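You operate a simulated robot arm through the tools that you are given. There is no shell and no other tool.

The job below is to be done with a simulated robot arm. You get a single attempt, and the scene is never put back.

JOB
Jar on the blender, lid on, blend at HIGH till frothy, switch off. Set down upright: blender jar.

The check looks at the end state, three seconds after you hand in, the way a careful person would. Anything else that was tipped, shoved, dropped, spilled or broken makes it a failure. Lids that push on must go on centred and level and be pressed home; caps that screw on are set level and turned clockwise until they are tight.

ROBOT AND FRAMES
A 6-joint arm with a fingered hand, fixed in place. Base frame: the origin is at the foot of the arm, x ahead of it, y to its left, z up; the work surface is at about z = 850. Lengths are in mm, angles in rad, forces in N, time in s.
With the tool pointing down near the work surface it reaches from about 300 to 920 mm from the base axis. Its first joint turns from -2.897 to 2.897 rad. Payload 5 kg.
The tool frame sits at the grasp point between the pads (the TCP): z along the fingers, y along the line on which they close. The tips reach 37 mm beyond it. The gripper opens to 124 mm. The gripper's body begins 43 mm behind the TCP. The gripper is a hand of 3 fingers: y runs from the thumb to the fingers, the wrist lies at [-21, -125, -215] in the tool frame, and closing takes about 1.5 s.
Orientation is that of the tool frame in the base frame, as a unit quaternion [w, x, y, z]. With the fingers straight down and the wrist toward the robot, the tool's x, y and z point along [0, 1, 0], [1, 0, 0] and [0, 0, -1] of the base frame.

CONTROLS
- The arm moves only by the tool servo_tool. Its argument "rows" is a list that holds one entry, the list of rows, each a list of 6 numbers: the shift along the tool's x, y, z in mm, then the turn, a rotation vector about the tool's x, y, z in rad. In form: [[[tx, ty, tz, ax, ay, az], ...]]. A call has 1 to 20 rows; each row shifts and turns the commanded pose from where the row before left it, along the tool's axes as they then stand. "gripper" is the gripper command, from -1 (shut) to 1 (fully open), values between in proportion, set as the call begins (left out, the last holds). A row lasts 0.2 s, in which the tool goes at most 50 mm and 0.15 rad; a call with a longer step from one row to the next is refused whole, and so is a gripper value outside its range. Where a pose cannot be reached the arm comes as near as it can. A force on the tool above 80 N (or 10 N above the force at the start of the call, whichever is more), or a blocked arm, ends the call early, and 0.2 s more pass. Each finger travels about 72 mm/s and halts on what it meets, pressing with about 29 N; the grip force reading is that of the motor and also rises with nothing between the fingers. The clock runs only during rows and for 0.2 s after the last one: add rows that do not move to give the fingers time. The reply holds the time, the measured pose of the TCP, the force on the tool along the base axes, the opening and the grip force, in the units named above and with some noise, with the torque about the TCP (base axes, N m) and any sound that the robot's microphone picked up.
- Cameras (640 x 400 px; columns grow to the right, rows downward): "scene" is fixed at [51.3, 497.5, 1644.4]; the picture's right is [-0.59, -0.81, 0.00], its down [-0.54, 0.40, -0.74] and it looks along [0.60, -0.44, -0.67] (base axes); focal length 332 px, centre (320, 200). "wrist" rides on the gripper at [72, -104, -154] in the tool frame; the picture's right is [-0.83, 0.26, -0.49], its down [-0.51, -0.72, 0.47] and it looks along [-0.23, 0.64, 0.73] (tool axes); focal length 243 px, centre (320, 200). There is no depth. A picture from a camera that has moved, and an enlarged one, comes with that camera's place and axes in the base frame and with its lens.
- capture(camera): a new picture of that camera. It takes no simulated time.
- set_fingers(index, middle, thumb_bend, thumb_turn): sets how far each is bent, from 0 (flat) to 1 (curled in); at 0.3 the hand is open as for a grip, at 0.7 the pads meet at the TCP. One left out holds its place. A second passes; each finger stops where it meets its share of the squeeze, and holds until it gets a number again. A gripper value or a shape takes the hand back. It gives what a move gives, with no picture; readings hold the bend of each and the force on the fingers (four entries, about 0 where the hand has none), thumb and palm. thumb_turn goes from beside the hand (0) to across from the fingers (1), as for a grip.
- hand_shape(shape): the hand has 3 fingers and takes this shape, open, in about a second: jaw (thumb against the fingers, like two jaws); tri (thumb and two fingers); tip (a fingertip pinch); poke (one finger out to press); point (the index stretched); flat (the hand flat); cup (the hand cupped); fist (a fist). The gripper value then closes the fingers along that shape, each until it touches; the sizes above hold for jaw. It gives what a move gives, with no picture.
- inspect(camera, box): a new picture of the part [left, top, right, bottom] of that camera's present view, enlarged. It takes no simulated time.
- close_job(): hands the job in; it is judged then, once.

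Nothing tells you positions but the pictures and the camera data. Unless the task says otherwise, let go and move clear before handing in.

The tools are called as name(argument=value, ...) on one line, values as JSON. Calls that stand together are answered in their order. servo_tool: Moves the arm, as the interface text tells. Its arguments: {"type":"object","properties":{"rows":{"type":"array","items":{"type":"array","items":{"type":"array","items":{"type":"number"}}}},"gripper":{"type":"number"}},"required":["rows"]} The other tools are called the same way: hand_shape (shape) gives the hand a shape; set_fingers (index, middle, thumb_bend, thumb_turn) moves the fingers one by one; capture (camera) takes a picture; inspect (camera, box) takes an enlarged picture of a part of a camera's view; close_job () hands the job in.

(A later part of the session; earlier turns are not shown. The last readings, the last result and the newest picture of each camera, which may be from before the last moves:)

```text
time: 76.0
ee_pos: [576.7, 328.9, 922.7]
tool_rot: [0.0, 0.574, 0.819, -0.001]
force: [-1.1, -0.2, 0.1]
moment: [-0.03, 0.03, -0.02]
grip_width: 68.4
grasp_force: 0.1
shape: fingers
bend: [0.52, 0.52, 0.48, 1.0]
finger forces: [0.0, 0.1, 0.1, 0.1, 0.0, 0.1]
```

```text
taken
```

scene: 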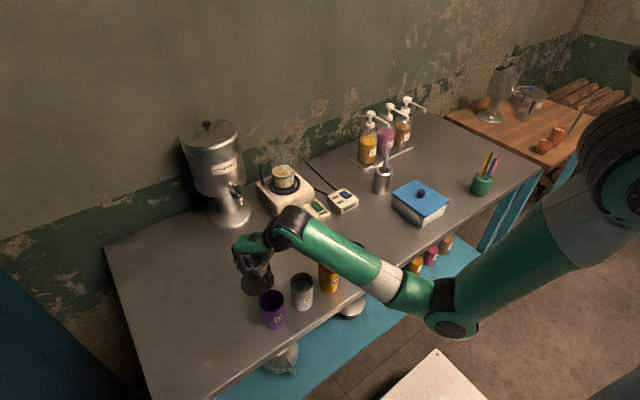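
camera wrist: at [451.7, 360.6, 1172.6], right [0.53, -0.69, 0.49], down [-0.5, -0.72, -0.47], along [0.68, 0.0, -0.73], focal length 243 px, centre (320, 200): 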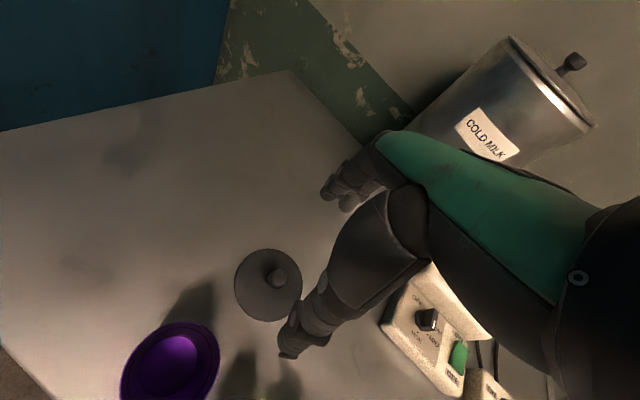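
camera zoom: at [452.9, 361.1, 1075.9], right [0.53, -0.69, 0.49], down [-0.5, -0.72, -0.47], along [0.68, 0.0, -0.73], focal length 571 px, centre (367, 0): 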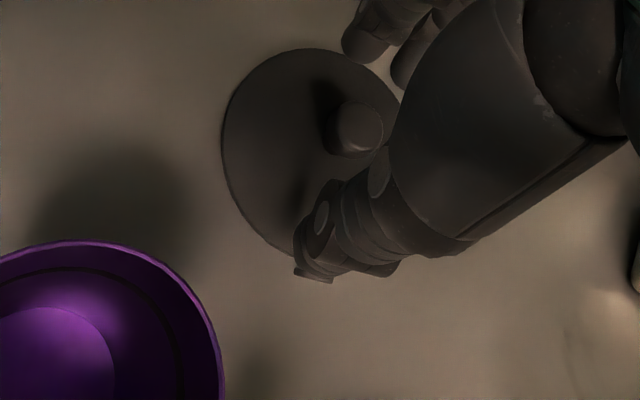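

servo_tool(rows=[[[0, 0, 4, 0, 0, 0], [0, 0, 4, 0, 0, 0], [0, 0, 0, 0, 0, 0]]])

set_fingers(index=0.64, middle=0.64, thumb_bend=0.6, thumb_turn=1.0)

inspect(camera="scene", box=[230, 245, 290, 305])

inspect(camera="wrist", box=[240, 200, 370, 340])

```text
time: 76.8
ee_pos: [576.2, 327.8, 914.9]
tool_rot: [0.0, 0.574, 0.819, 0.0]
force: [0.0, -0.1, -0.2]
moment: [0.0, 0.01, 0.02]
grip_width: 68.2
grasp_force: 0.1
shape: fingers
bend: [0.52, 0.52, 0.48, 1.0]
finger forces: [0.0, 0.1, 0.1, 0.0, 0.0, 0.1]
```

```text
time: 77.8
ee_pos: [576.1, 328.2, 914.8]
tool_rot: [-0.001, 0.573, 0.819, 0.0]
force: [0.7, -0.5, 0.4]
moment: [0.01, 0.02, 0.03]
grip_width: 31.5
grasp_force: 0.2
shape: fingers
bend: [0.64, 0.64, 0.6, 1.0]
finger forces: [0.3, 0.1, 0.0, 0.2, 0.0, 0.0]
```

```text
6.67 times, centred on (260, 275) of scene
camera zoom: at [51.3, 497.5, 1644.4], right [-0.59, -0.81, 0.0], down [-0.54, 0.4, -0.74], along [0.6, -0.44, -0.67], focal length 2214 px, centre (720, -300)
```

zoom: 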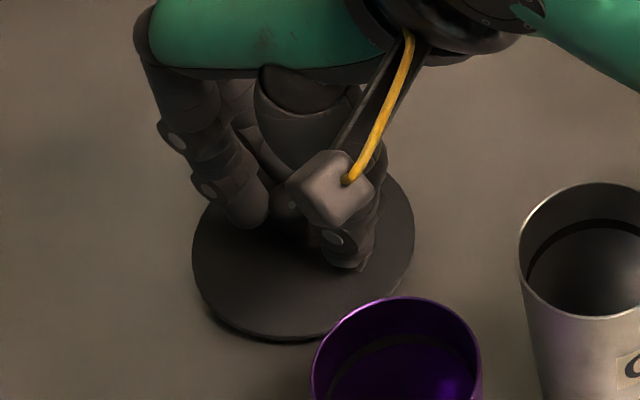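

```text
2.86 times, centred on (305, 270) of wrist
camera zoom: at [452.4, 360.9, 1067.9], right [0.53, -0.69, 0.49], down [-0.5, -0.72, -0.47], along [0.68, 0.0, -0.73], focal length 693 px, centre (363, 0)
```

zoom: 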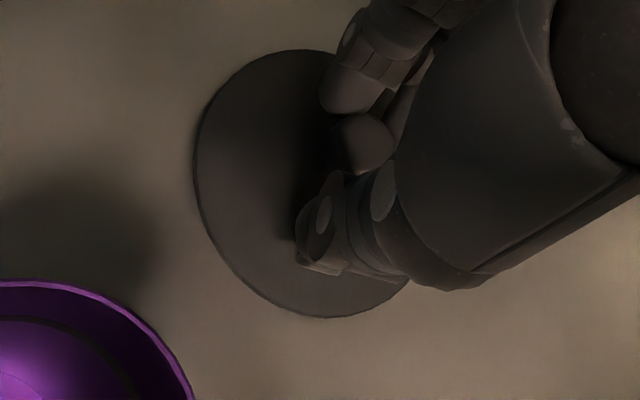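

set_fingers(index=0.72, middle=0.72, thumb_bend=0.7, thumb_turn=1.0)

inspect(camera="scene", box=[230, 245, 290, 305])

inspect(camera="wrist", box=[240, 200, 370, 340])

```text
time: 78.8
ee_pos: [576.4, 327.6, 914.4]
tool_rot: [0.0, 0.574, 0.819, 0.0]
force: [-0.3, 0.2, 0.2]
moment: [-0.01, 0.07, -0.02]
grip_width: 19.4
grasp_force: 9.2
shape: fingers
bend: [0.71, 0.71, 0.64, 1.0]
finger forces: [5.2, 4.2, 0.1, 0.0, 9.6, 0.0]
```

```text
6.67 times, centred on (260, 275) of scene
camera zoom: at [51.3, 497.5, 1644.4], right [-0.59, -0.81, 0.0], down [-0.54, 0.4, -0.74], along [0.6, -0.44, -0.67], focal length 2214 px, centre (720, -300)
```

zoom: 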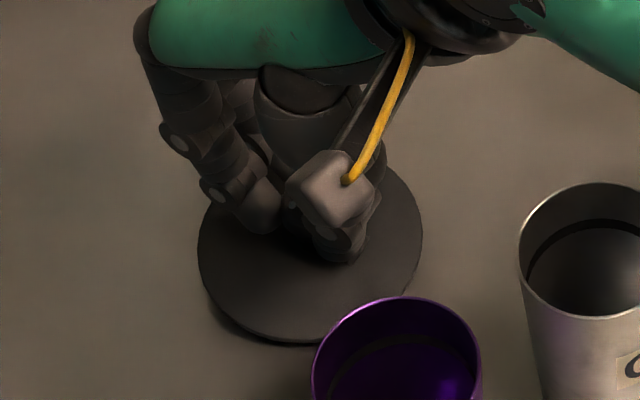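

```text
2.86 times, centred on (305, 270) of wrist
camera zoom: at [452.4, 360.9, 1067.9], right [0.53, -0.69, 0.49], down [-0.5, -0.72, -0.47], along [0.68, 0.0, -0.73], focal length 693 px, centre (363, 0)
```

zoom: 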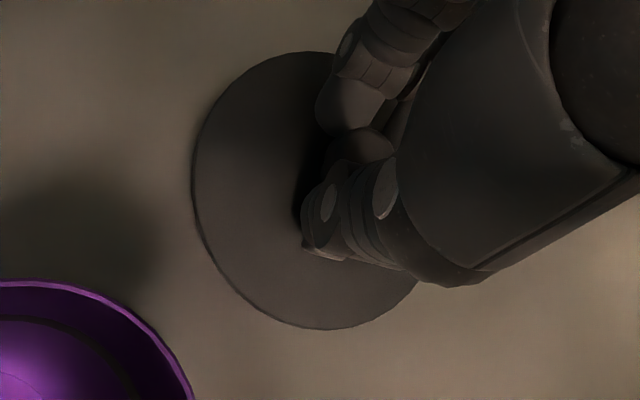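

set_fingers(index=0.8, middle=0.8, thumb_bend=0.78, thumb_turn=1.0)

servo_tool(rows=[[[0, 0, -3, 0, 0, 0], [0, 0, -5, 0, 0, 0], [0, 0, -6, 0, 0, 0], [0, 0, -6, 0, 0, 0], [0, 0, 0, 0, 0, 0]]])

inspect(camera="scene", box=[230, 235, 290, 295])

inspect(camera="wrist", box=[240, 200, 370, 340])

```text
time: 79.8
ee_pos: [576.2, 327.5, 915.3]
tool_rot: [0.0, 0.573, 0.82, 0.001]
force: [-1.1, -0.2, 2.1]
moment: [0.0, 0.11, 0.05]
grip_width: 16.8
grasp_force: 25.2
shape: fingers
bend: [0.75, 0.75, 0.65, 1.0]
finger forces: [13.0, 11.8, 0.0, 0.0, 25.7, 0.0]
```

```text
time: 81.0
ee_pos: [577.0, 328.3, 934.0]
tool_rot: [0.0, 0.574, 0.819, 0.0]
force: [0.4, 0.0, 0.0]
moment: [-0.03, 0.03, -0.02]
grip_width: 17.1
grasp_force: 25.1
shape: fingers
bend: [0.75, 0.75, 0.65, 1.0]
finger forces: [13.4, 11.7, 0.1, 0.0, 25.7, 0.1]
```

```text
6.67 times, centred on (260, 265) of scene
camera zoom: at [51.3, 497.5, 1644.4], right [-0.59, -0.81, 0.0], down [-0.54, 0.4, -0.74], along [0.6, -0.44, -0.67], focal length 2214 px, centre (720, -233)
```

zoom: 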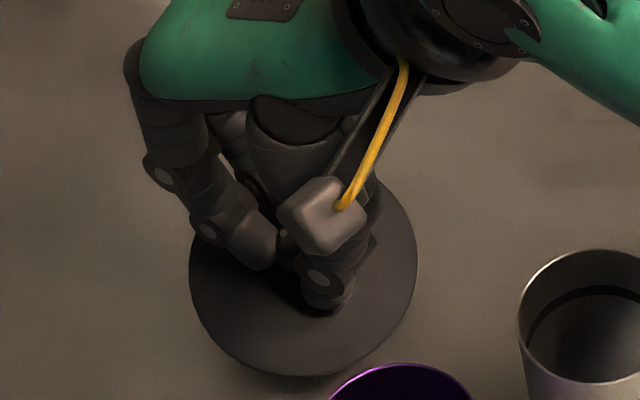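

```text
2.86 times, centred on (305, 270) of wrist
camera zoom: at [452.5, 360.9, 1087.7], right [0.53, -0.69, 0.49], down [-0.5, -0.72, -0.47], along [0.68, 0.0, -0.73], focal length 693 px, centre (363, 0)
```

zoom: 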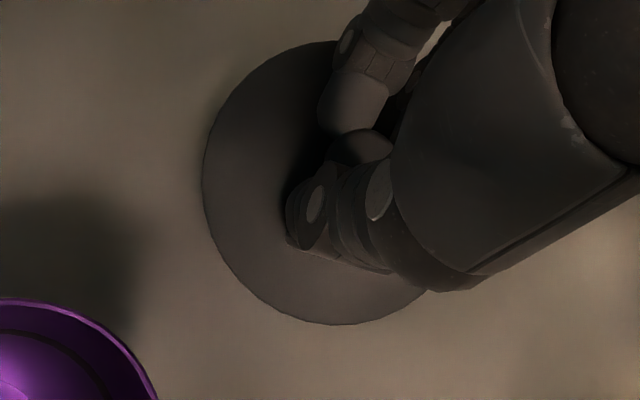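

servo_tool(rows=[[[0, 0, -10, 0, 0, 0], [0, 0, -15, 0, 0, 0], [0, 0, -15, 0, 0, 0], [0, 0, -15, 0, 0, 0], [0, 0, -15, 0, 0, 0], [0, 0, 0, 0, 0, 0]]])

inspect(camera="scene", box=[225, 205, 295, 275])

inspect(camera="wrist", box=[240, 200, 370, 340])

```text
time: 82.4
ee_pos: [575.2, 327.8, 1003.1]
tool_rot: [0.001, 0.574, 0.819, -0.001]
force: [1.1, 0.2, -0.6]
moment: [0.01, -0.02, 0.0]
grip_width: 16.9
grasp_force: 25.3
shape: fingers
bend: [0.75, 0.75, 0.65, 1.0]
finger forces: [13.4, 11.8, 0.1, 0.0, 25.7, 0.1]
```

```text
5.71 times, centred on (260, 240) of scene
camera zoom: at [51.3, 497.5, 1644.4], right [-0.59, -0.81, 0.0], down [-0.54, 0.4, -0.74], along [0.6, -0.44, -0.67], focal length 1898 px, centre (663, -29)
```

zoom: 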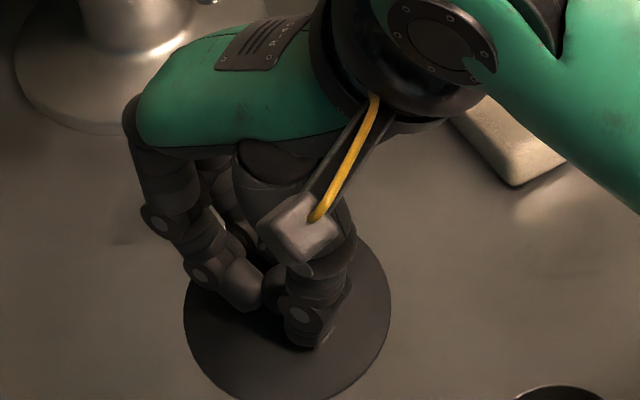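

```text
2.86 times, centred on (305, 270) of wrist
camera zoom: at [451.5, 360.8, 1156.9], right [0.53, -0.69, 0.49], down [-0.5, -0.72, -0.47], along [0.68, 0.0, -0.73], focal length 693 px, centre (363, 0)
```

zoom: 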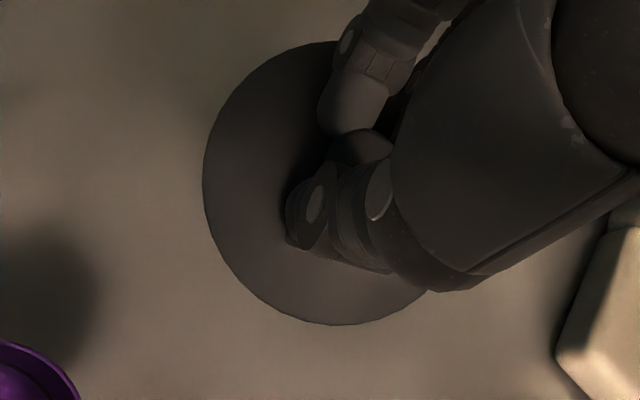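

inspect(camera="scene", box=[235, 235, 285, 285])

inspect(camera="wrist", box=[250, 205, 350, 325])

```text
8.00 times, centred on (260, 260) of scene
camera zoom: at [51.3, 497.5, 1644.4], right [-0.59, -0.81, 0.0], down [-0.54, 0.4, -0.74], along [0.6, -0.44, -0.67], focal length 2656 px, centre (800, -280)
```

zoom: 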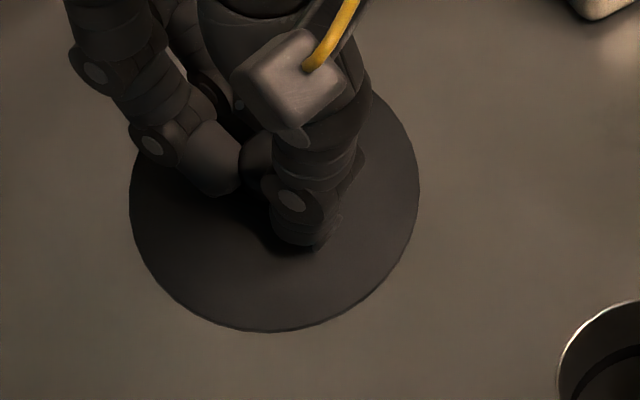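

```text
3.33 times, centred on (300, 265) of wrist
camera zoom: at [451.5, 360.8, 1156.9], right [0.53, -0.69, 0.49], down [-0.5, -0.72, -0.47], along [0.68, 0.0, -0.73], focal length 809 px, centre (387, -17)
```

zoom: 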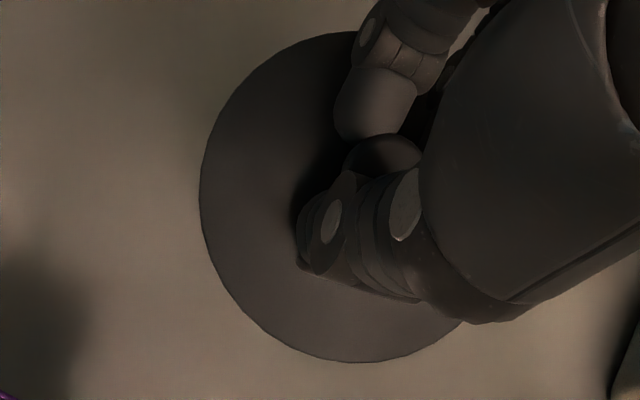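

The squeeze has tilted the lid about 20° in the fingers, and it needs to go on level. I'll set it back down where it was and regrip more gently.

servo_tool(rows=[[[0, 0, 15, 0, 0, 0], [0, 0, 15, 0, 0, 0], [0, 0, 15, 0, 0, 0], [0, 0, 12, 0, 0, 0], [0, 0, 8, 0, 0, 0], [0, 0, 4, 0, 0, 0], [0, 0, 0, 0, 0, 0]]])

servo_tool(rows=[[[0, 0, 3, 0, 0, 0], [0, 0, 3, 0, 0, 0], [0, 0, 3, 0, 0, 0], [0, 0, 3, 0, 0, 0], [0, 0, 3, 0, 0, 0], [0, 0, 0, 0, 0, 0]]])

inspect(camera="scene", box=[230, 250, 290, 310])

```text
time: 84.0
ee_pos: [575.8, 326.9, 934.8]
tool_rot: [0.0, 0.573, 0.819, 0.001]
force: [0.1, -0.6, -1.3]
moment: [-0.02, -0.02, 0.01]
grip_width: 16.8
grasp_force: 25.5
shape: fingers
bend: [0.75, 0.75, 0.65, 1.0]
finger forces: [13.3, 12.0, 0.0, 0.0, 25.5, 0.0]
```

```text
time: 85.4
ee_pos: [575.6, 327.2, 920.4]
tool_rot: [0.0, 0.574, 0.819, 0.0]
force: [-0.6, 0.2, -0.9]
moment: [0.04, 0.0, -0.02]
grip_width: 17.0
grasp_force: 25.4
shape: fingers
bend: [0.75, 0.75, 0.65, 1.0]
finger forces: [13.2, 12.0, 0.0, 0.0, 25.6, 0.0]
```

```text
6.67 times, centred on (260, 280) of scene
camera zoom: at [51.3, 497.5, 1644.4], right [-0.59, -0.81, 0.0], down [-0.54, 0.4, -0.74], along [0.6, -0.44, -0.67], focal length 2214 px, centre (720, -333)
```

zoom: 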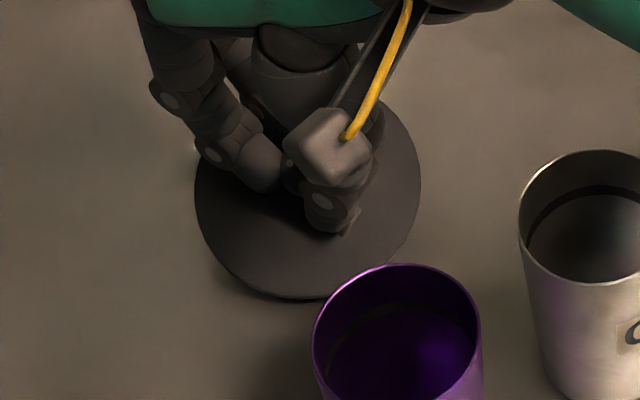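

servo_tool(rows=[[[0, 0, 2, 0, 0, 0], [0, 0, 2, 0, 0, 0], [0, 0, 2, 0, 0, 0], [0, 0, 0, 0, 0, 0]]])

inspect(camera="scene", box=[230, 250, 290, 310])

inspect(camera="wrist", box=[240, 200, 370, 340])

```text
time: 86.4
ee_pos: [575.7, 327.6, 913.9]
tool_rot: [0.001, 0.574, 0.819, 0.001]
force: [2.0, -0.8, 7.6]
moment: [-0.08, 0.01, 0.02]
grip_width: 16.4
grasp_force: 27.7
shape: fingers
bend: [0.75, 0.76, 0.65, 1.0]
finger forces: [14.2, 14.5, 0.1, 0.0, 25.2, 0.0]
```

```text
6.67 times, centred on (260, 280) of scene
camera zoom: at [51.3, 497.5, 1644.4], right [-0.59, -0.81, 0.0], down [-0.54, 0.4, -0.74], along [0.6, -0.44, -0.67], focal length 2214 px, centre (720, -333)
```

zoom: 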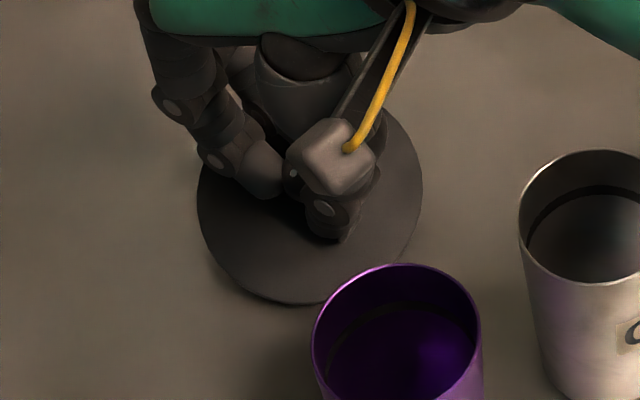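

```text
2.86 times, centred on (305, 270) of wrist
camera zoom: at [452.1, 360.8, 1067.4], right [0.53, -0.69, 0.49], down [-0.5, -0.72, -0.47], along [0.68, 0.0, -0.73], focal length 693 px, centre (363, 0)
```

zoom: 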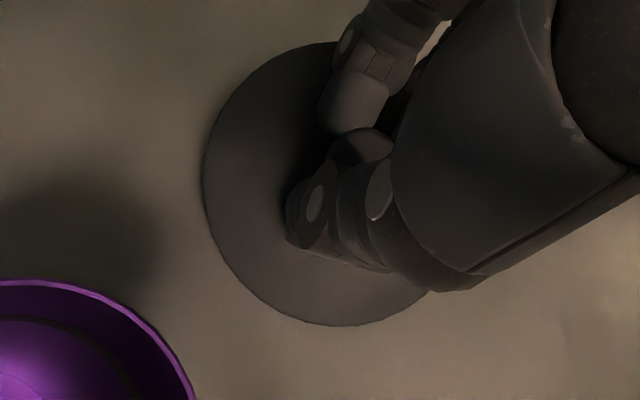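

The lid's near edge is back on the table. I'll release it so it lies flat, then look.

set_fingers(index=0.66, middle=0.66, thumb_bend=0.6)

set_fingers(index=0.55, middle=0.55, thumb_bend=0.5)

inspect(camera="scene", box=[230, 245, 290, 305])

inspect(camera="wrist", box=[240, 200, 370, 340])

```text
time: 87.4
ee_pos: [575.8, 327.7, 913.0]
tool_rot: [0.0, 0.574, 0.819, 0.0]
force: [0.3, -0.5, -1.5]
moment: [-0.01, -0.01, 0.05]
grip_width: 27.8
grasp_force: 0.0
shape: fingers
bend: [0.66, 0.66, 0.6, 1.0]
finger forces: [0.0, 0.0, 0.0, 0.1, 0.0, 0.1]
```

```text
time: 88.4
ee_pos: [575.7, 326.7, 914.9]
tool_rot: [0.0, 0.574, 0.819, 0.0]
force: [-0.1, -1.3, -0.2]
moment: [0.02, -0.01, -0.05]
grip_width: 58.9
grasp_force: 0.1
shape: fingers
bend: [0.55, 0.55, 0.5, 1.0]
finger forces: [0.0, 0.1, 0.0, 0.0, 0.0, 0.0]
```

```text
6.67 times, centred on (260, 275) of scene
camera zoom: at [51.3, 497.5, 1644.4], right [-0.59, -0.81, 0.0], down [-0.54, 0.4, -0.74], along [0.6, -0.44, -0.67], focal length 2214 px, centre (720, -300)
```

zoom: 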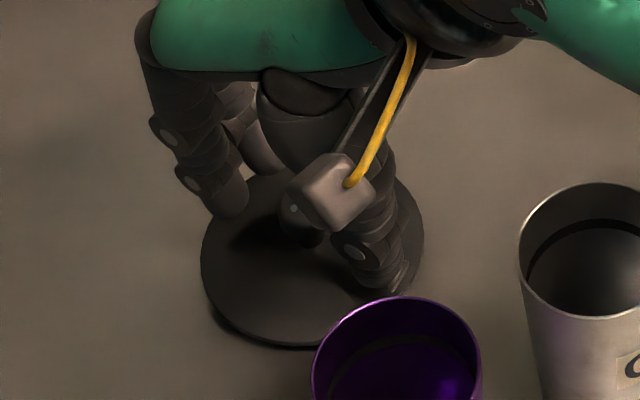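

```text
2.86 times, centred on (305, 270) of wrist
camera zoom: at [451.9, 360.8, 1066.6], right [0.53, -0.69, 0.49], down [-0.5, -0.72, -0.47], along [0.68, 0.0, -0.73], focal length 693 px, centre (363, 0)
```

zoom: 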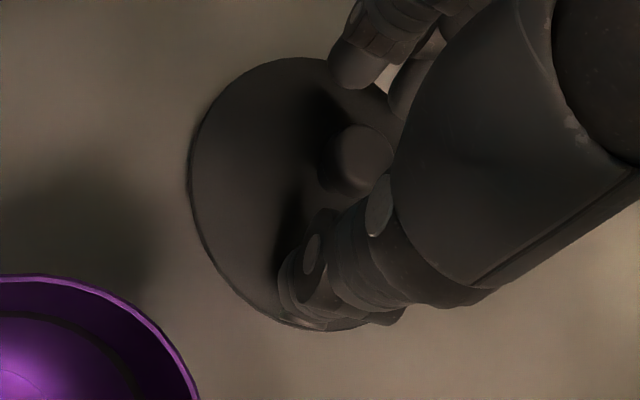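

The lid is flat again. I'll shift the hand toward the thumb side so the fingers curl less and the thumb more, lower it slightly so the pads meet the knob's side, and close gently.

servo_tool(rows=[[[0, -4, 0, 0, 0, 0], [0, -4, 2, 0, 0, 0], [0, 0, 2, 0, 0, 0], [0, 0, 0, 0, 0, 0]]])

set_fingers(index=0.6, middle=0.6, thumb_bend=0.62)

inspect(camera="scene", box=[230, 245, 290, 305])

inspect(camera="wrist", box=[240, 200, 370, 340])

```text
time: 89.4
ee_pos: [569.9, 325.5, 908.9]
tool_rot: [0.0, 0.574, 0.819, 0.001]
force: [0.4, 0.4, -0.5]
moment: [0.02, -0.02, 0.02]
grip_width: 58.9
grasp_force: 0.0
shape: fingers
bend: [0.55, 0.55, 0.5, 1.0]
finger forces: [0.0, 0.1, 0.0, 0.0, 0.0, 0.0]
```

```text
time: 90.4
ee_pos: [568.3, 325.1, 910.1]
tool_rot: [-0.001, 0.574, 0.819, 0.0]
force: [0.4, 0.8, 0.4]
moment: [-0.01, 0.02, 0.03]
grip_width: 34.2
grasp_force: 0.0
shape: fingers
bend: [0.6, 0.6, 0.62, 1.0]
finger forces: [0.0, 0.0, 0.0, 0.1, 0.0, 0.0]
```

```text
6.67 times, centred on (260, 275) of scene
camera zoom: at [51.3, 497.5, 1644.4], right [-0.59, -0.81, 0.0], down [-0.54, 0.4, -0.74], along [0.6, -0.44, -0.67], focal length 2214 px, centre (720, -300)
```

zoom: 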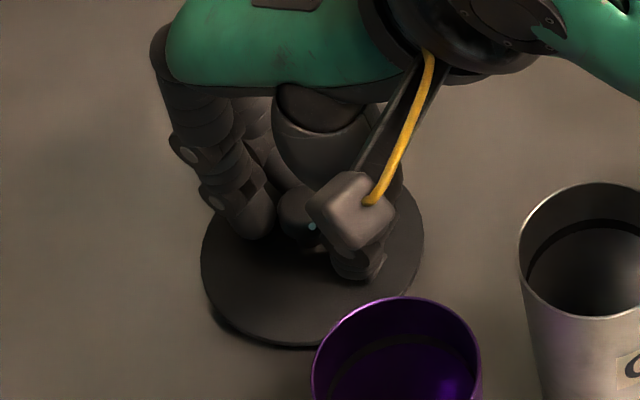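

```text
2.86 times, centred on (305, 270) of wrist
camera zoom: at [445.1, 358.5, 1063.1], right [0.53, -0.69, 0.49], down [-0.5, -0.72, -0.47], along [0.68, 0.0, -0.73], focal length 693 px, centre (363, 0)
```

zoom: 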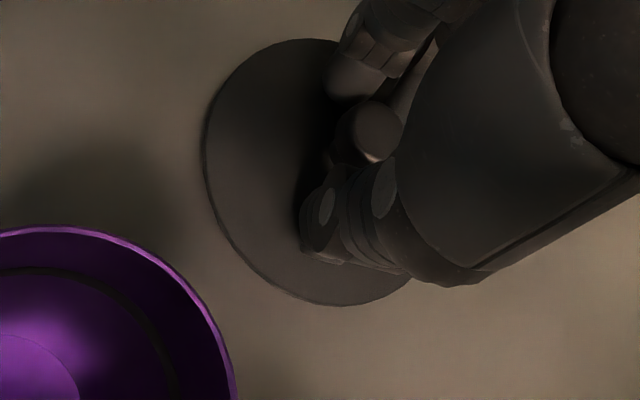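

set_fingers(index=0.66, middle=0.66, thumb_bend=0.67)

inspect(camera="scene", box=[230, 245, 290, 305])

inspect(camera="wrist", box=[240, 200, 370, 340])

```text
time: 91.4
ee_pos: [568.6, 325.0, 909.7]
tool_rot: [0.0, 0.574, 0.819, 0.0]
force: [0.2, -1.2, 0.0]
moment: [0.0, 0.01, 0.02]
grip_width: 21.6
grasp_force: 1.9
shape: fingers
bend: [0.64, 0.65, 0.66, 1.0]
finger forces: [1.3, 0.6, 0.0, 0.0, 2.0, 0.0]
```

```text
6.67 times, centred on (260, 275) of scene
camera zoom: at [51.3, 497.5, 1644.4], right [-0.59, -0.81, 0.0], down [-0.54, 0.4, -0.74], along [0.6, -0.44, -0.67], focal length 2214 px, centre (720, -300)
```

zoom: 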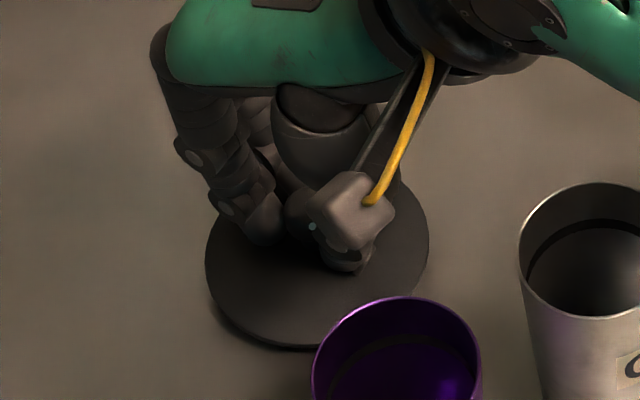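

```text
2.86 times, centred on (305, 270) of wrist
camera zoom: at [445.1, 358.5, 1063.1], right [0.53, -0.69, 0.49], down [-0.5, -0.72, -0.47], along [0.68, 0.0, -0.73], focal length 693 px, centre (363, 0)
```

zoom: 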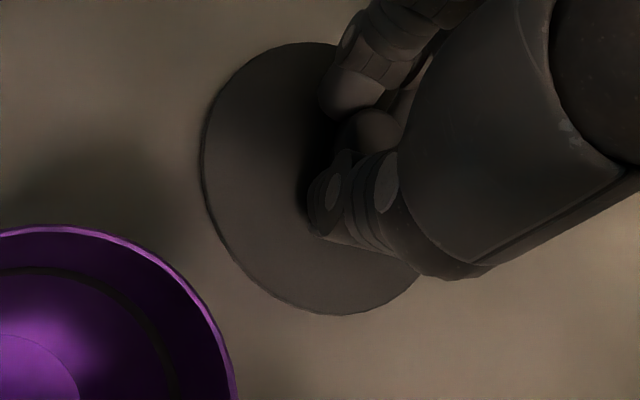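

Contact is light and balanced, and the lid is still flat. I'll add a little more squeeze and lift a few millimetres.

set_fingers(index=0.7, middle=0.7, thumb_bend=0.71)

inspect(camera="scene", box=[230, 245, 290, 305])

servo_tool(rows=[[[0, 0, -2, 0, 0, 0], [0, 0, -3, 0, 0, 0], [0, 0, -4, 0, 0, 0], [0, 0, -5, 0, 0, 0], [0, 0, -6, 0, 0, 0], [0, 0, 0, 0, 0, 0]]])

inspect(camera="scene", box=[230, 235, 290, 295])

inspect(camera="wrist", box=[240, 200, 370, 340])

```text
time: 92.4
ee_pos: [569.4, 324.7, 909.4]
tool_rot: [0.0, 0.573, 0.819, 0.0]
force: [-0.3, 0.1, 0.5]
moment: [-0.04, -0.03, 0.01]
grip_width: 19.8
grasp_force: 7.4
shape: fingers
bend: [0.66, 0.67, 0.66, 1.0]
finger forces: [3.5, 3.4, 0.0, 0.0, 7.4, 0.0]
```

```text
6.67 times, centred on (260, 275) of scene
camera zoom: at [51.3, 497.5, 1644.4], right [-0.59, -0.81, 0.0], down [-0.54, 0.4, -0.74], along [0.6, -0.44, -0.67], focal length 2214 px, centre (720, -300)
```

zoom: 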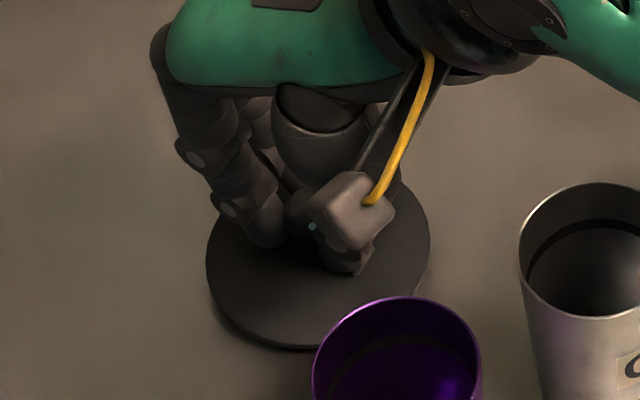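

```text
time: 93.8
ee_pos: [568.4, 324.4, 931.3]
tool_rot: [-0.001, 0.574, 0.819, 0.0]
force: [-0.5, -0.2, -0.9]
moment: [0.0, 0.01, -0.02]
grip_width: 19.7
grasp_force: 6.4
shape: fingers
bend: [0.66, 0.67, 0.66, 1.0]
finger forces: [3.5, 3.4, 0.0, 0.0, 7.4, 0.0]
```

```text
6.67 times, centred on (260, 265) of scene
camera zoom: at [51.3, 497.5, 1644.4], right [-0.59, -0.81, 0.0], down [-0.54, 0.4, -0.74], along [0.6, -0.44, -0.67], focal length 2214 px, centre (720, -233)
```

zoom: 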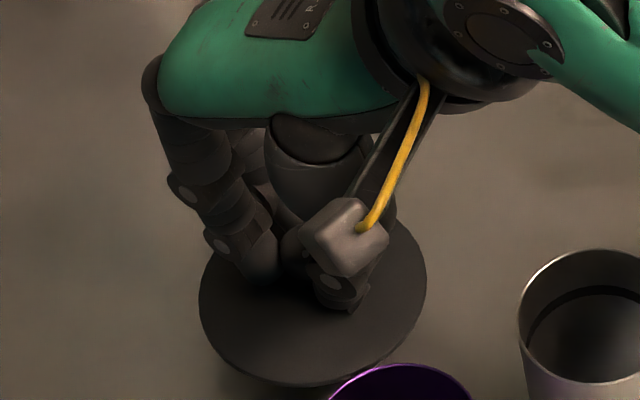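

```text
2.86 times, centred on (305, 270) of wrist
camera zoom: at [444.9, 358.2, 1083.3], right [0.53, -0.69, 0.49], down [-0.5, -0.72, -0.47], along [0.68, 0.0, -0.73], focal length 693 px, centre (363, 0)
```

zoom: 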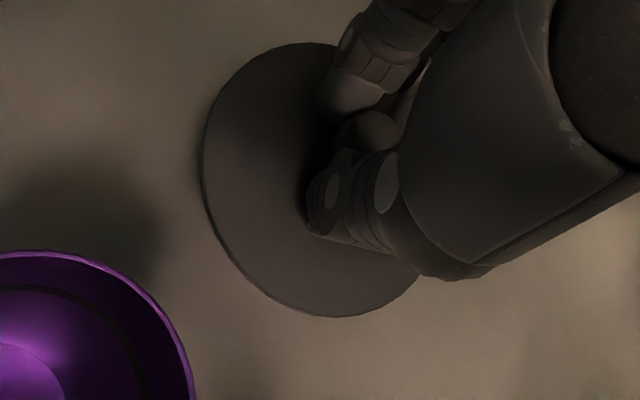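

The lid lifted level this time. I'll carry it back along the same clear route to hover over the jar.

servo_tool(rows=[[[0, 0, -12, 0, 0, 0], [0, 0, -20, 0, 0, 0], [0, 0, -20, 0, 0, 0], [0, 0, -20, 0, 0, 0.05], [0, 0, -8, 0, 0, 0.1], [0, 0, 0, 0, 0, 0.1], [0, 0, 0, 0, 0, 0.1], [-10, 2, -4, 0, 0, 0], [-25, 5, -11, 0, 0, 0], [-26, 6, -11, 0, 0, 0], [-26, 6, -11, 0, 0, 0], [-26, 6, -11, 0, 0, 0], [-26, 6, -11, 0, 0, 0], [-26, 6, -11, 0, 0, 0], [-12.5, 20, -13, 0, 0, 0], [-12.5, 20, -13, 0, 0, 0], [-12.5, 20, -13, 0, 0, 0], [-12.5, 15, -13, 0, 0, 0], [0, 0, 0, 0, 0, 0]]])

capture(camera="wrist")

capture(camera="scene")

```text
time: 97.8
ee_pos: [680.1, 110.6, 1132.3]
tool_rot: [0.0, 0.707, 0.707, 0.0]
force: [-1.2, -0.5, -0.3]
moment: [0.0, -0.01, -0.03]
grip_width: 19.4
grasp_force: 7.3
shape: fingers
bend: [0.66, 0.68, 0.66, 1.0]
finger forces: [3.6, 3.6, 0.1, 0.0, 7.3, 0.0]
```

```text
taken
camera wrist: at [575.0, 183.2, 1285.9], right [0.26, -0.83, 0.49], down [-0.72, -0.51, -0.47], along [0.64, -0.23, -0.73], focal length 243 px, centre (320, 200)
```

wrist: 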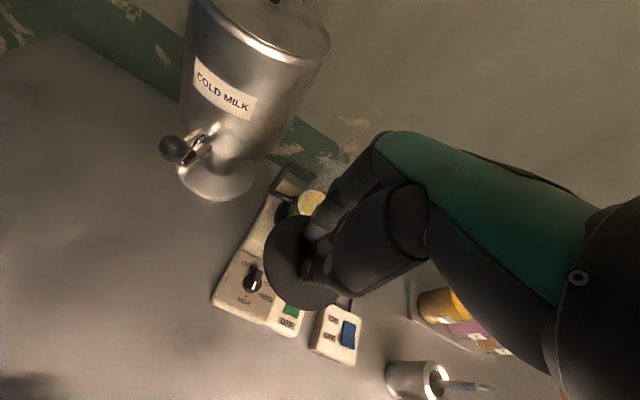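

```text
taken
```

scene: 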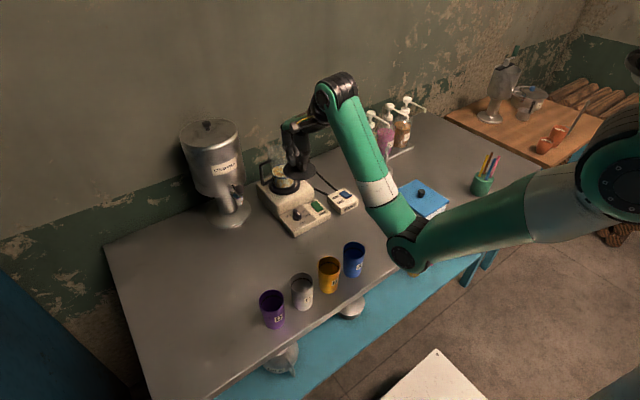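

servo_tool(rows=[[[0, 0, -10, 0, 0, 0], [-2, 15, -8, 0, 0, 0], [-4, 25, 0, 0, 0, 0], [-4, 25, 0, 0, 0, 0], [-4, 25, 0, 0, 0, 0], [-4, 20, 0, 0, 0, 0], [0, 15, 0, 0, 0, 0], [0, 0, 0, 0, 0, 0]]])

inspect(camera="scene", box=[250, 115, 320, 185])

inspect(camera="wrist", box=[210, 170, 370, 350])

```text
time: 99.6
ee_pos: [806.7, 91.9, 1149.9]
tool_rot: [0.0, 0.707, 0.707, 0.0]
force: [-0.2, -0.1, -1.0]
moment: [0.01, -0.02, -0.02]
grip_width: 19.4
grasp_force: 7.0
shape: fingers
bend: [0.66, 0.68, 0.66, 1.0]
finger forces: [3.7, 3.5, 0.0, 0.1, 7.2, 0.1]
```

```text
5.71 times, centred on (285, 150) of scene
camera zoom: at [51.3, 497.5, 1644.4], right [-0.59, -0.81, 0.0], down [-0.54, 0.4, -0.74], along [0.6, -0.44, -0.67], focal length 1898 px, centre (520, 486)
```

zoom: 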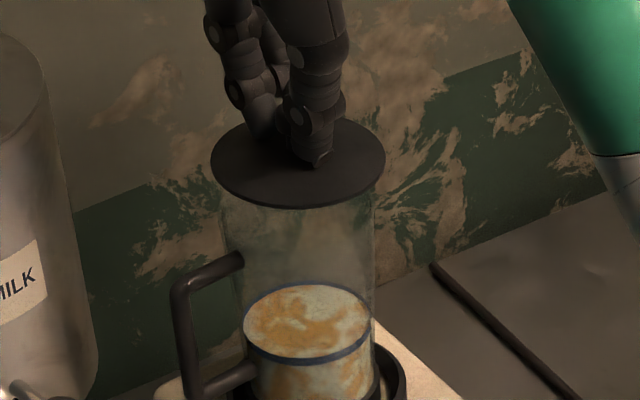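

```text
2.22 times, centred on (290, 260) of wrist
camera zoom: at [701.1, 164.6, 1302.4], right [0.26, -0.83, 0.49], down [-0.72, -0.51, -0.47], along [0.64, -0.23, -0.73], focal length 539 px, centre (387, 67)
```

zoom: 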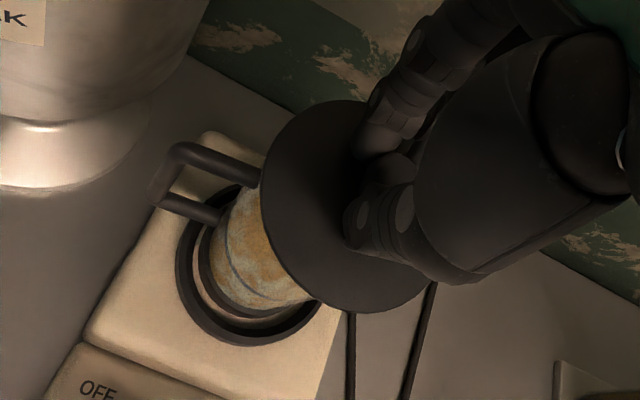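

The lid is hovering roughly level. I'll move it over the jar axis and zoom in on the lid and rim for alignment.

servo_tool(rows=[[[0, 4, 0, 0, 0, 0], [0, 5, 0, 0, 0, 0], [0, 2, 5, 0, 0, 0], [0, 0, 5, 0, 0, 0], [0, 0, 4, 0, 0, 0], [0, 0, 0, 0, 0, 0]]])

inspect(camera="scene", box=[262, 128, 308, 162])

inspect(camera="wrist", box=[230, 190, 350, 320])

```text
time: 101.0
ee_pos: [816.2, 93.0, 1135.3]
tool_rot: [0.0, 0.707, 0.707, 0.001]
force: [-0.6, 0.2, 0.6]
moment: [0.0, 0.02, 0.01]
grip_width: 19.6
grasp_force: 6.9
shape: fingers
bend: [0.66, 0.68, 0.66, 1.0]
finger forces: [3.7, 3.5, 0.1, 0.0, 7.2, 0.0]
```

```text
11.76 times, centred on (285, 145) of scene
camera zoom: at [51.3, 497.5, 1644.4], right [-0.59, -0.81, 0.0], down [-0.54, 0.4, -0.74], along [0.6, -0.44, -0.67], focal length 3907 px, centre (732, 847)
```

zoom: 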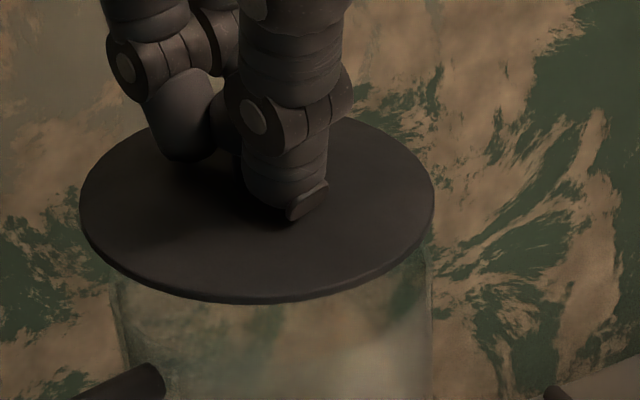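

```text
3.08 times, centred on (290, 255) of wrist
camera zoom: at [711.6, 165.0, 1288.9], right [0.26, -0.83, 0.49], down [-0.72, -0.51, -0.47], along [0.64, -0.23, -0.73], focal length 746 px, centre (412, 31)
```

zoom: 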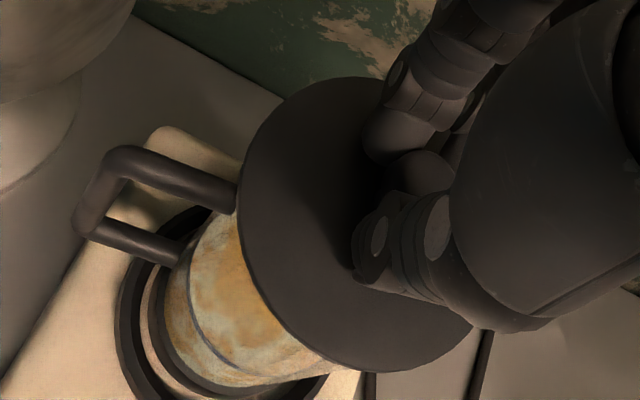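

servo_tool(rows=[[[-1.1, 0.5, 1, 0, 0, 0], [-1.1, 0.4, 2, 0, 0, 0], [0, 0, 2, 0, 0, 0], [0, 0, 0, 0, 0, 0]]])

inspect(camera="scene", box=[262, 135, 308, 169])

inspect(camera="wrist", box=[215, 190, 335, 330])

```text
time: 102.0
ee_pos: [817.5, 90.5, 1130.8]
tool_rot: [0.0, 0.707, 0.707, 0.0]
force: [-0.5, -0.6, -1.1]
moment: [-0.02, 0.0, -0.02]
grip_width: 19.8
grasp_force: 7.2
shape: fingers
bend: [0.66, 0.68, 0.66, 1.0]
finger forces: [3.6, 3.5, 0.1, 0.0, 7.1, 0.0]
```

```text
11.76 times, centred on (285, 152) of scene
camera zoom: at [51.3, 497.5, 1644.4], right [-0.59, -0.81, 0.0], down [-0.54, 0.4, -0.74], along [0.6, -0.44, -0.67], focal length 3907 px, centre (732, 765)
```

zoom: 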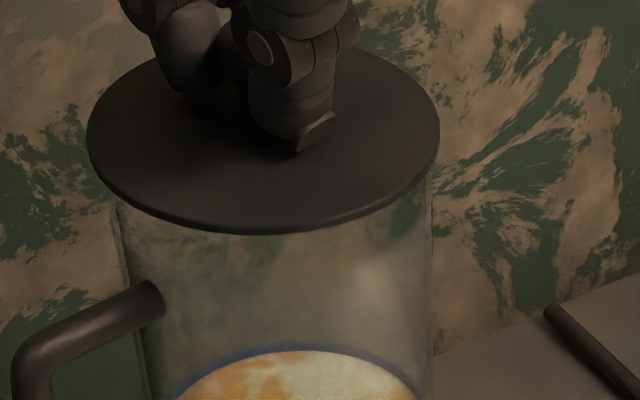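

```text
2.86 times, centred on (275, 260) of wrist
camera zoom: at [712.6, 163.0, 1283.8], right [0.26, -0.83, 0.49], down [-0.72, -0.51, -0.47], along [0.64, -0.23, -0.73], focal length 693 px, centre (449, 29)
```

zoom: 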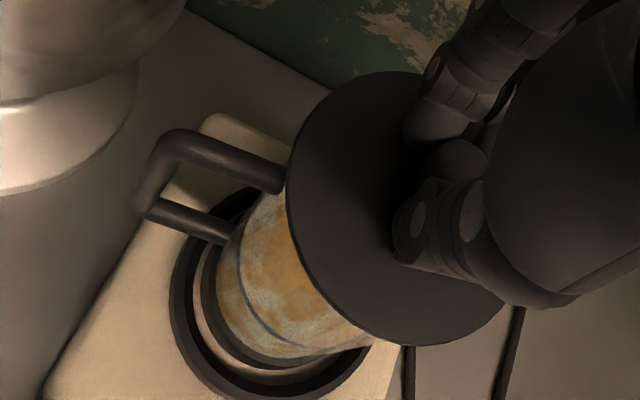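

servo_tool(rows=[[[-0.5, -0.4, 1, 0, 0, 0], [0, 0, 1, 0, 0, 0], [0, 0, 1, 0, 0, 0], [0, 0, 1, 0, 0, 0], [0, 0, 0, 0, 0, 0]]])

inspect(camera="scene", box=[262, 135, 308, 169])

```text
time: 103.2
ee_pos: [818.0, 89.6, 1126.9]
tool_rot: [0.0, 0.708, 0.707, 0.0]
force: [-0.7, -1.6, -0.9]
moment: [-0.01, -0.01, -0.01]
grip_width: 19.6
grasp_force: 7.0
shape: fingers
bend: [0.66, 0.68, 0.66, 1.0]
finger forces: [3.7, 3.4, 0.1, 0.0, 7.2, 0.0]
```

```text
11.76 times, centred on (285, 152) of scene
camera zoom: at [51.3, 497.5, 1644.4], right [-0.59, -0.81, 0.0], down [-0.54, 0.4, -0.74], along [0.6, -0.44, -0.67], focal length 3907 px, centre (732, 765)
```

zoom: 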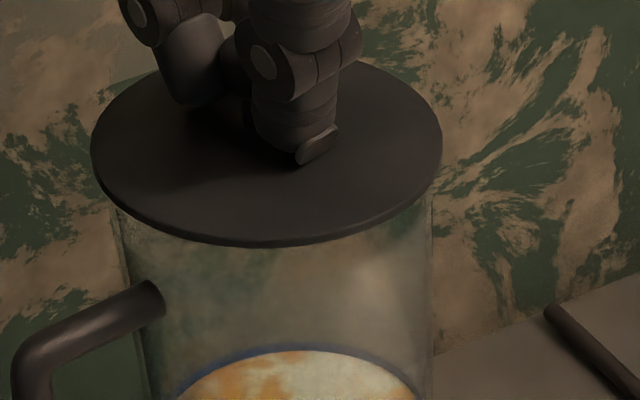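

servo_tool(rows=[[[0, 0, 1, 0, 0, 0], [0, 0, 1, 0, 0, 0], [0, 0, 1, 0, 0, 0], [0, 0, 0, 0, 0, 0]]])

inspect(camera="scene", box=[262, 135, 308, 169])

```text
time: 104.2
ee_pos: [818.0, 88.2, 1123.7]
tool_rot: [0.0, 0.707, 0.707, 0.0]
force: [1.1, 0.9, 0.2]
moment: [0.01, -0.01, 0.0]
grip_width: 19.6
grasp_force: 7.5
shape: fingers
bend: [0.66, 0.68, 0.66, 1.0]
finger forces: [3.7, 3.5, 0.0, 0.0, 7.3, 0.1]
```

```text
11.76 times, centred on (285, 152) of scene
camera zoom: at [51.3, 497.5, 1644.4], right [-0.59, -0.81, 0.0], down [-0.54, 0.4, -0.74], along [0.6, -0.44, -0.67], focal length 3907 px, centre (732, 765)
```

zoom: 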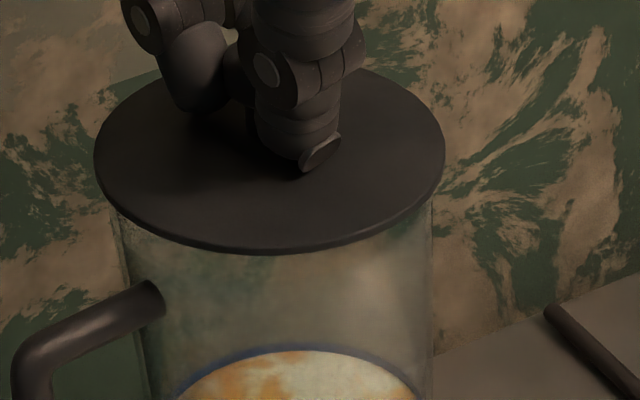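

servo_tool(rows=[[[0, 0, 1, 0, 0, 0], [0, 0, 1, 0, 0, 0], [0, 0, 1, 0, 0, 0], [0, 0, 1, 0, 0, 0], [0, 0, 0, 0, 0, 0]]])

inspect(camera="scene", box=[262, 135, 308, 169])

```text
time: 105.4
ee_pos: [816.8, 88.0, 1120.8]
tool_rot: [0.0, 0.707, 0.707, 0.0]
force: [0.4, -0.2, -0.5]
moment: [0.0, 0.05, -0.01]
grip_width: 19.3
grasp_force: 7.1
shape: fingers
bend: [0.66, 0.68, 0.66, 1.0]
finger forces: [3.7, 3.5, 0.0, 0.0, 7.2, 0.1]
```

```text
11.76 times, centred on (285, 152) of scene
camera zoom: at [51.3, 497.5, 1644.4], right [-0.59, -0.81, 0.0], down [-0.54, 0.4, -0.74], along [0.6, -0.44, -0.67], focal length 3907 px, centre (732, 765)
```

zoom: 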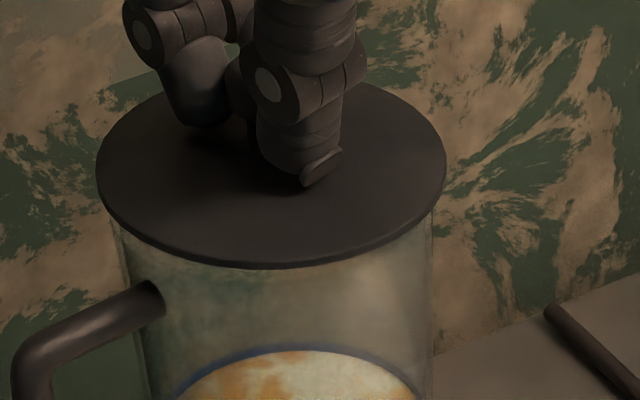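

servo_tool(rows=[[[0, 0, 1, 0, 0, 0], [0, 0, 1, 0, 0, 0], [0, 0, 1, 0, 0, 0], [0, 0, 1, 0, 0, 0], [0, 0, 0, 0, 0, 0]]])

inspect(camera="scene", box=[262, 135, 308, 169])

inspect(camera="wrist", box=[215, 190, 335, 330])

```text
time: 106.6
ee_pos: [817.6, 89.0, 1115.4]
tool_rot: [0.0, 0.707, 0.707, 0.0]
force: [-0.3, -0.2, -0.5]
moment: [0.01, -0.01, -0.02]
grip_width: 19.5
grasp_force: 6.9
shape: fingers
bend: [0.66, 0.68, 0.66, 1.0]
finger forces: [3.7, 3.5, 0.1, 0.0, 7.2, 0.0]
```

```text
11.76 times, centred on (285, 152) of scene
camera zoom: at [51.3, 497.5, 1644.4], right [-0.59, -0.81, 0.0], down [-0.54, 0.4, -0.74], along [0.6, -0.44, -0.67], focal length 3907 px, centre (732, 765)
```

zoom: 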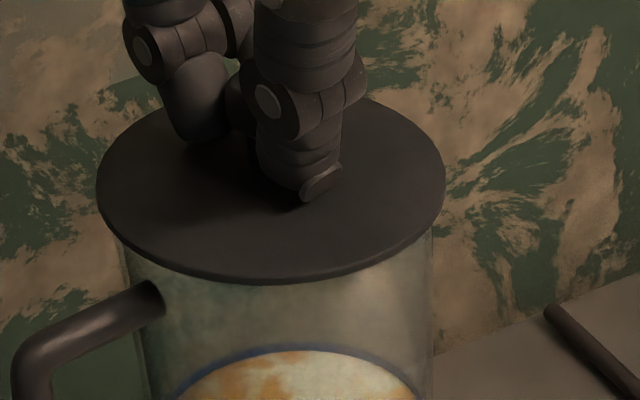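

```text
2.86 times, centred on (275, 260) of wrist
camera zoom: at [711.7, 162.6, 1268.7], right [0.26, -0.83, 0.49], down [-0.72, -0.51, -0.47], along [0.64, -0.23, -0.73], focal length 693 px, centre (449, 29)
```

zoom: 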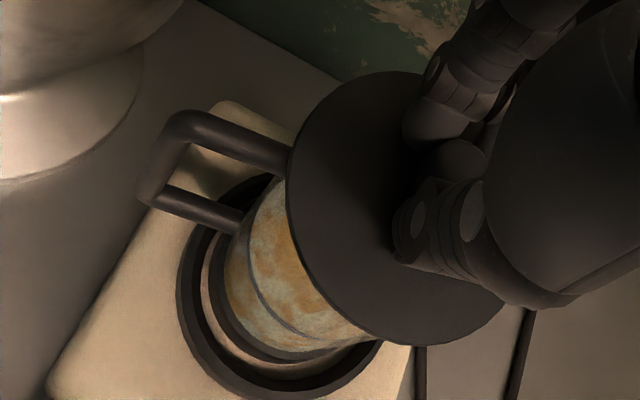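

servo_tool(rows=[[[0, 0, 1, 0, 0, 0], [0, 0, 1, 0, 0, 0], [0, 0, 1, 0, 0, 0], [0, 0, 0, 0, 0, 0]]])

inspect(camera="scene", box=[262, 135, 308, 169])

```text
time: 107.6
ee_pos: [816.9, 89.5, 1114.3]
tool_rot: [0.0, 0.707, 0.707, 0.001]
force: [0.8, -0.4, 3.5]
moment: [-0.03, 0.01, 0.06]
grip_width: 19.3
grasp_force: 8.6
shape: fingers
bend: [0.66, 0.67, 0.67, 1.0]
finger forces: [4.3, 4.2, 0.1, 0.0, 7.5, 0.0]
```

```text
11.76 times, centred on (285, 152) of scene
camera zoom: at [51.3, 497.5, 1644.4], right [-0.59, -0.81, 0.0], down [-0.54, 0.4, -0.74], along [0.6, -0.44, -0.67], focal length 3907 px, centre (732, 765)
```

zoom: 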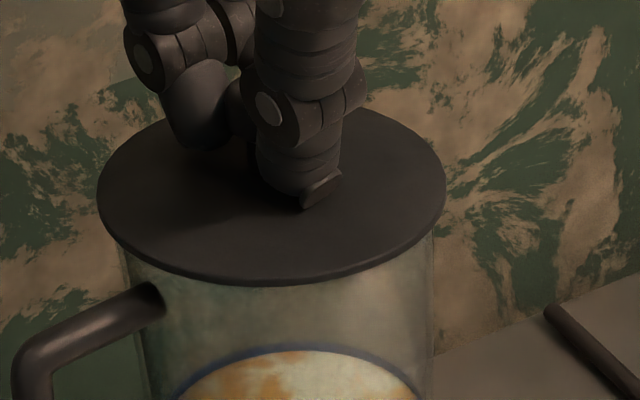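

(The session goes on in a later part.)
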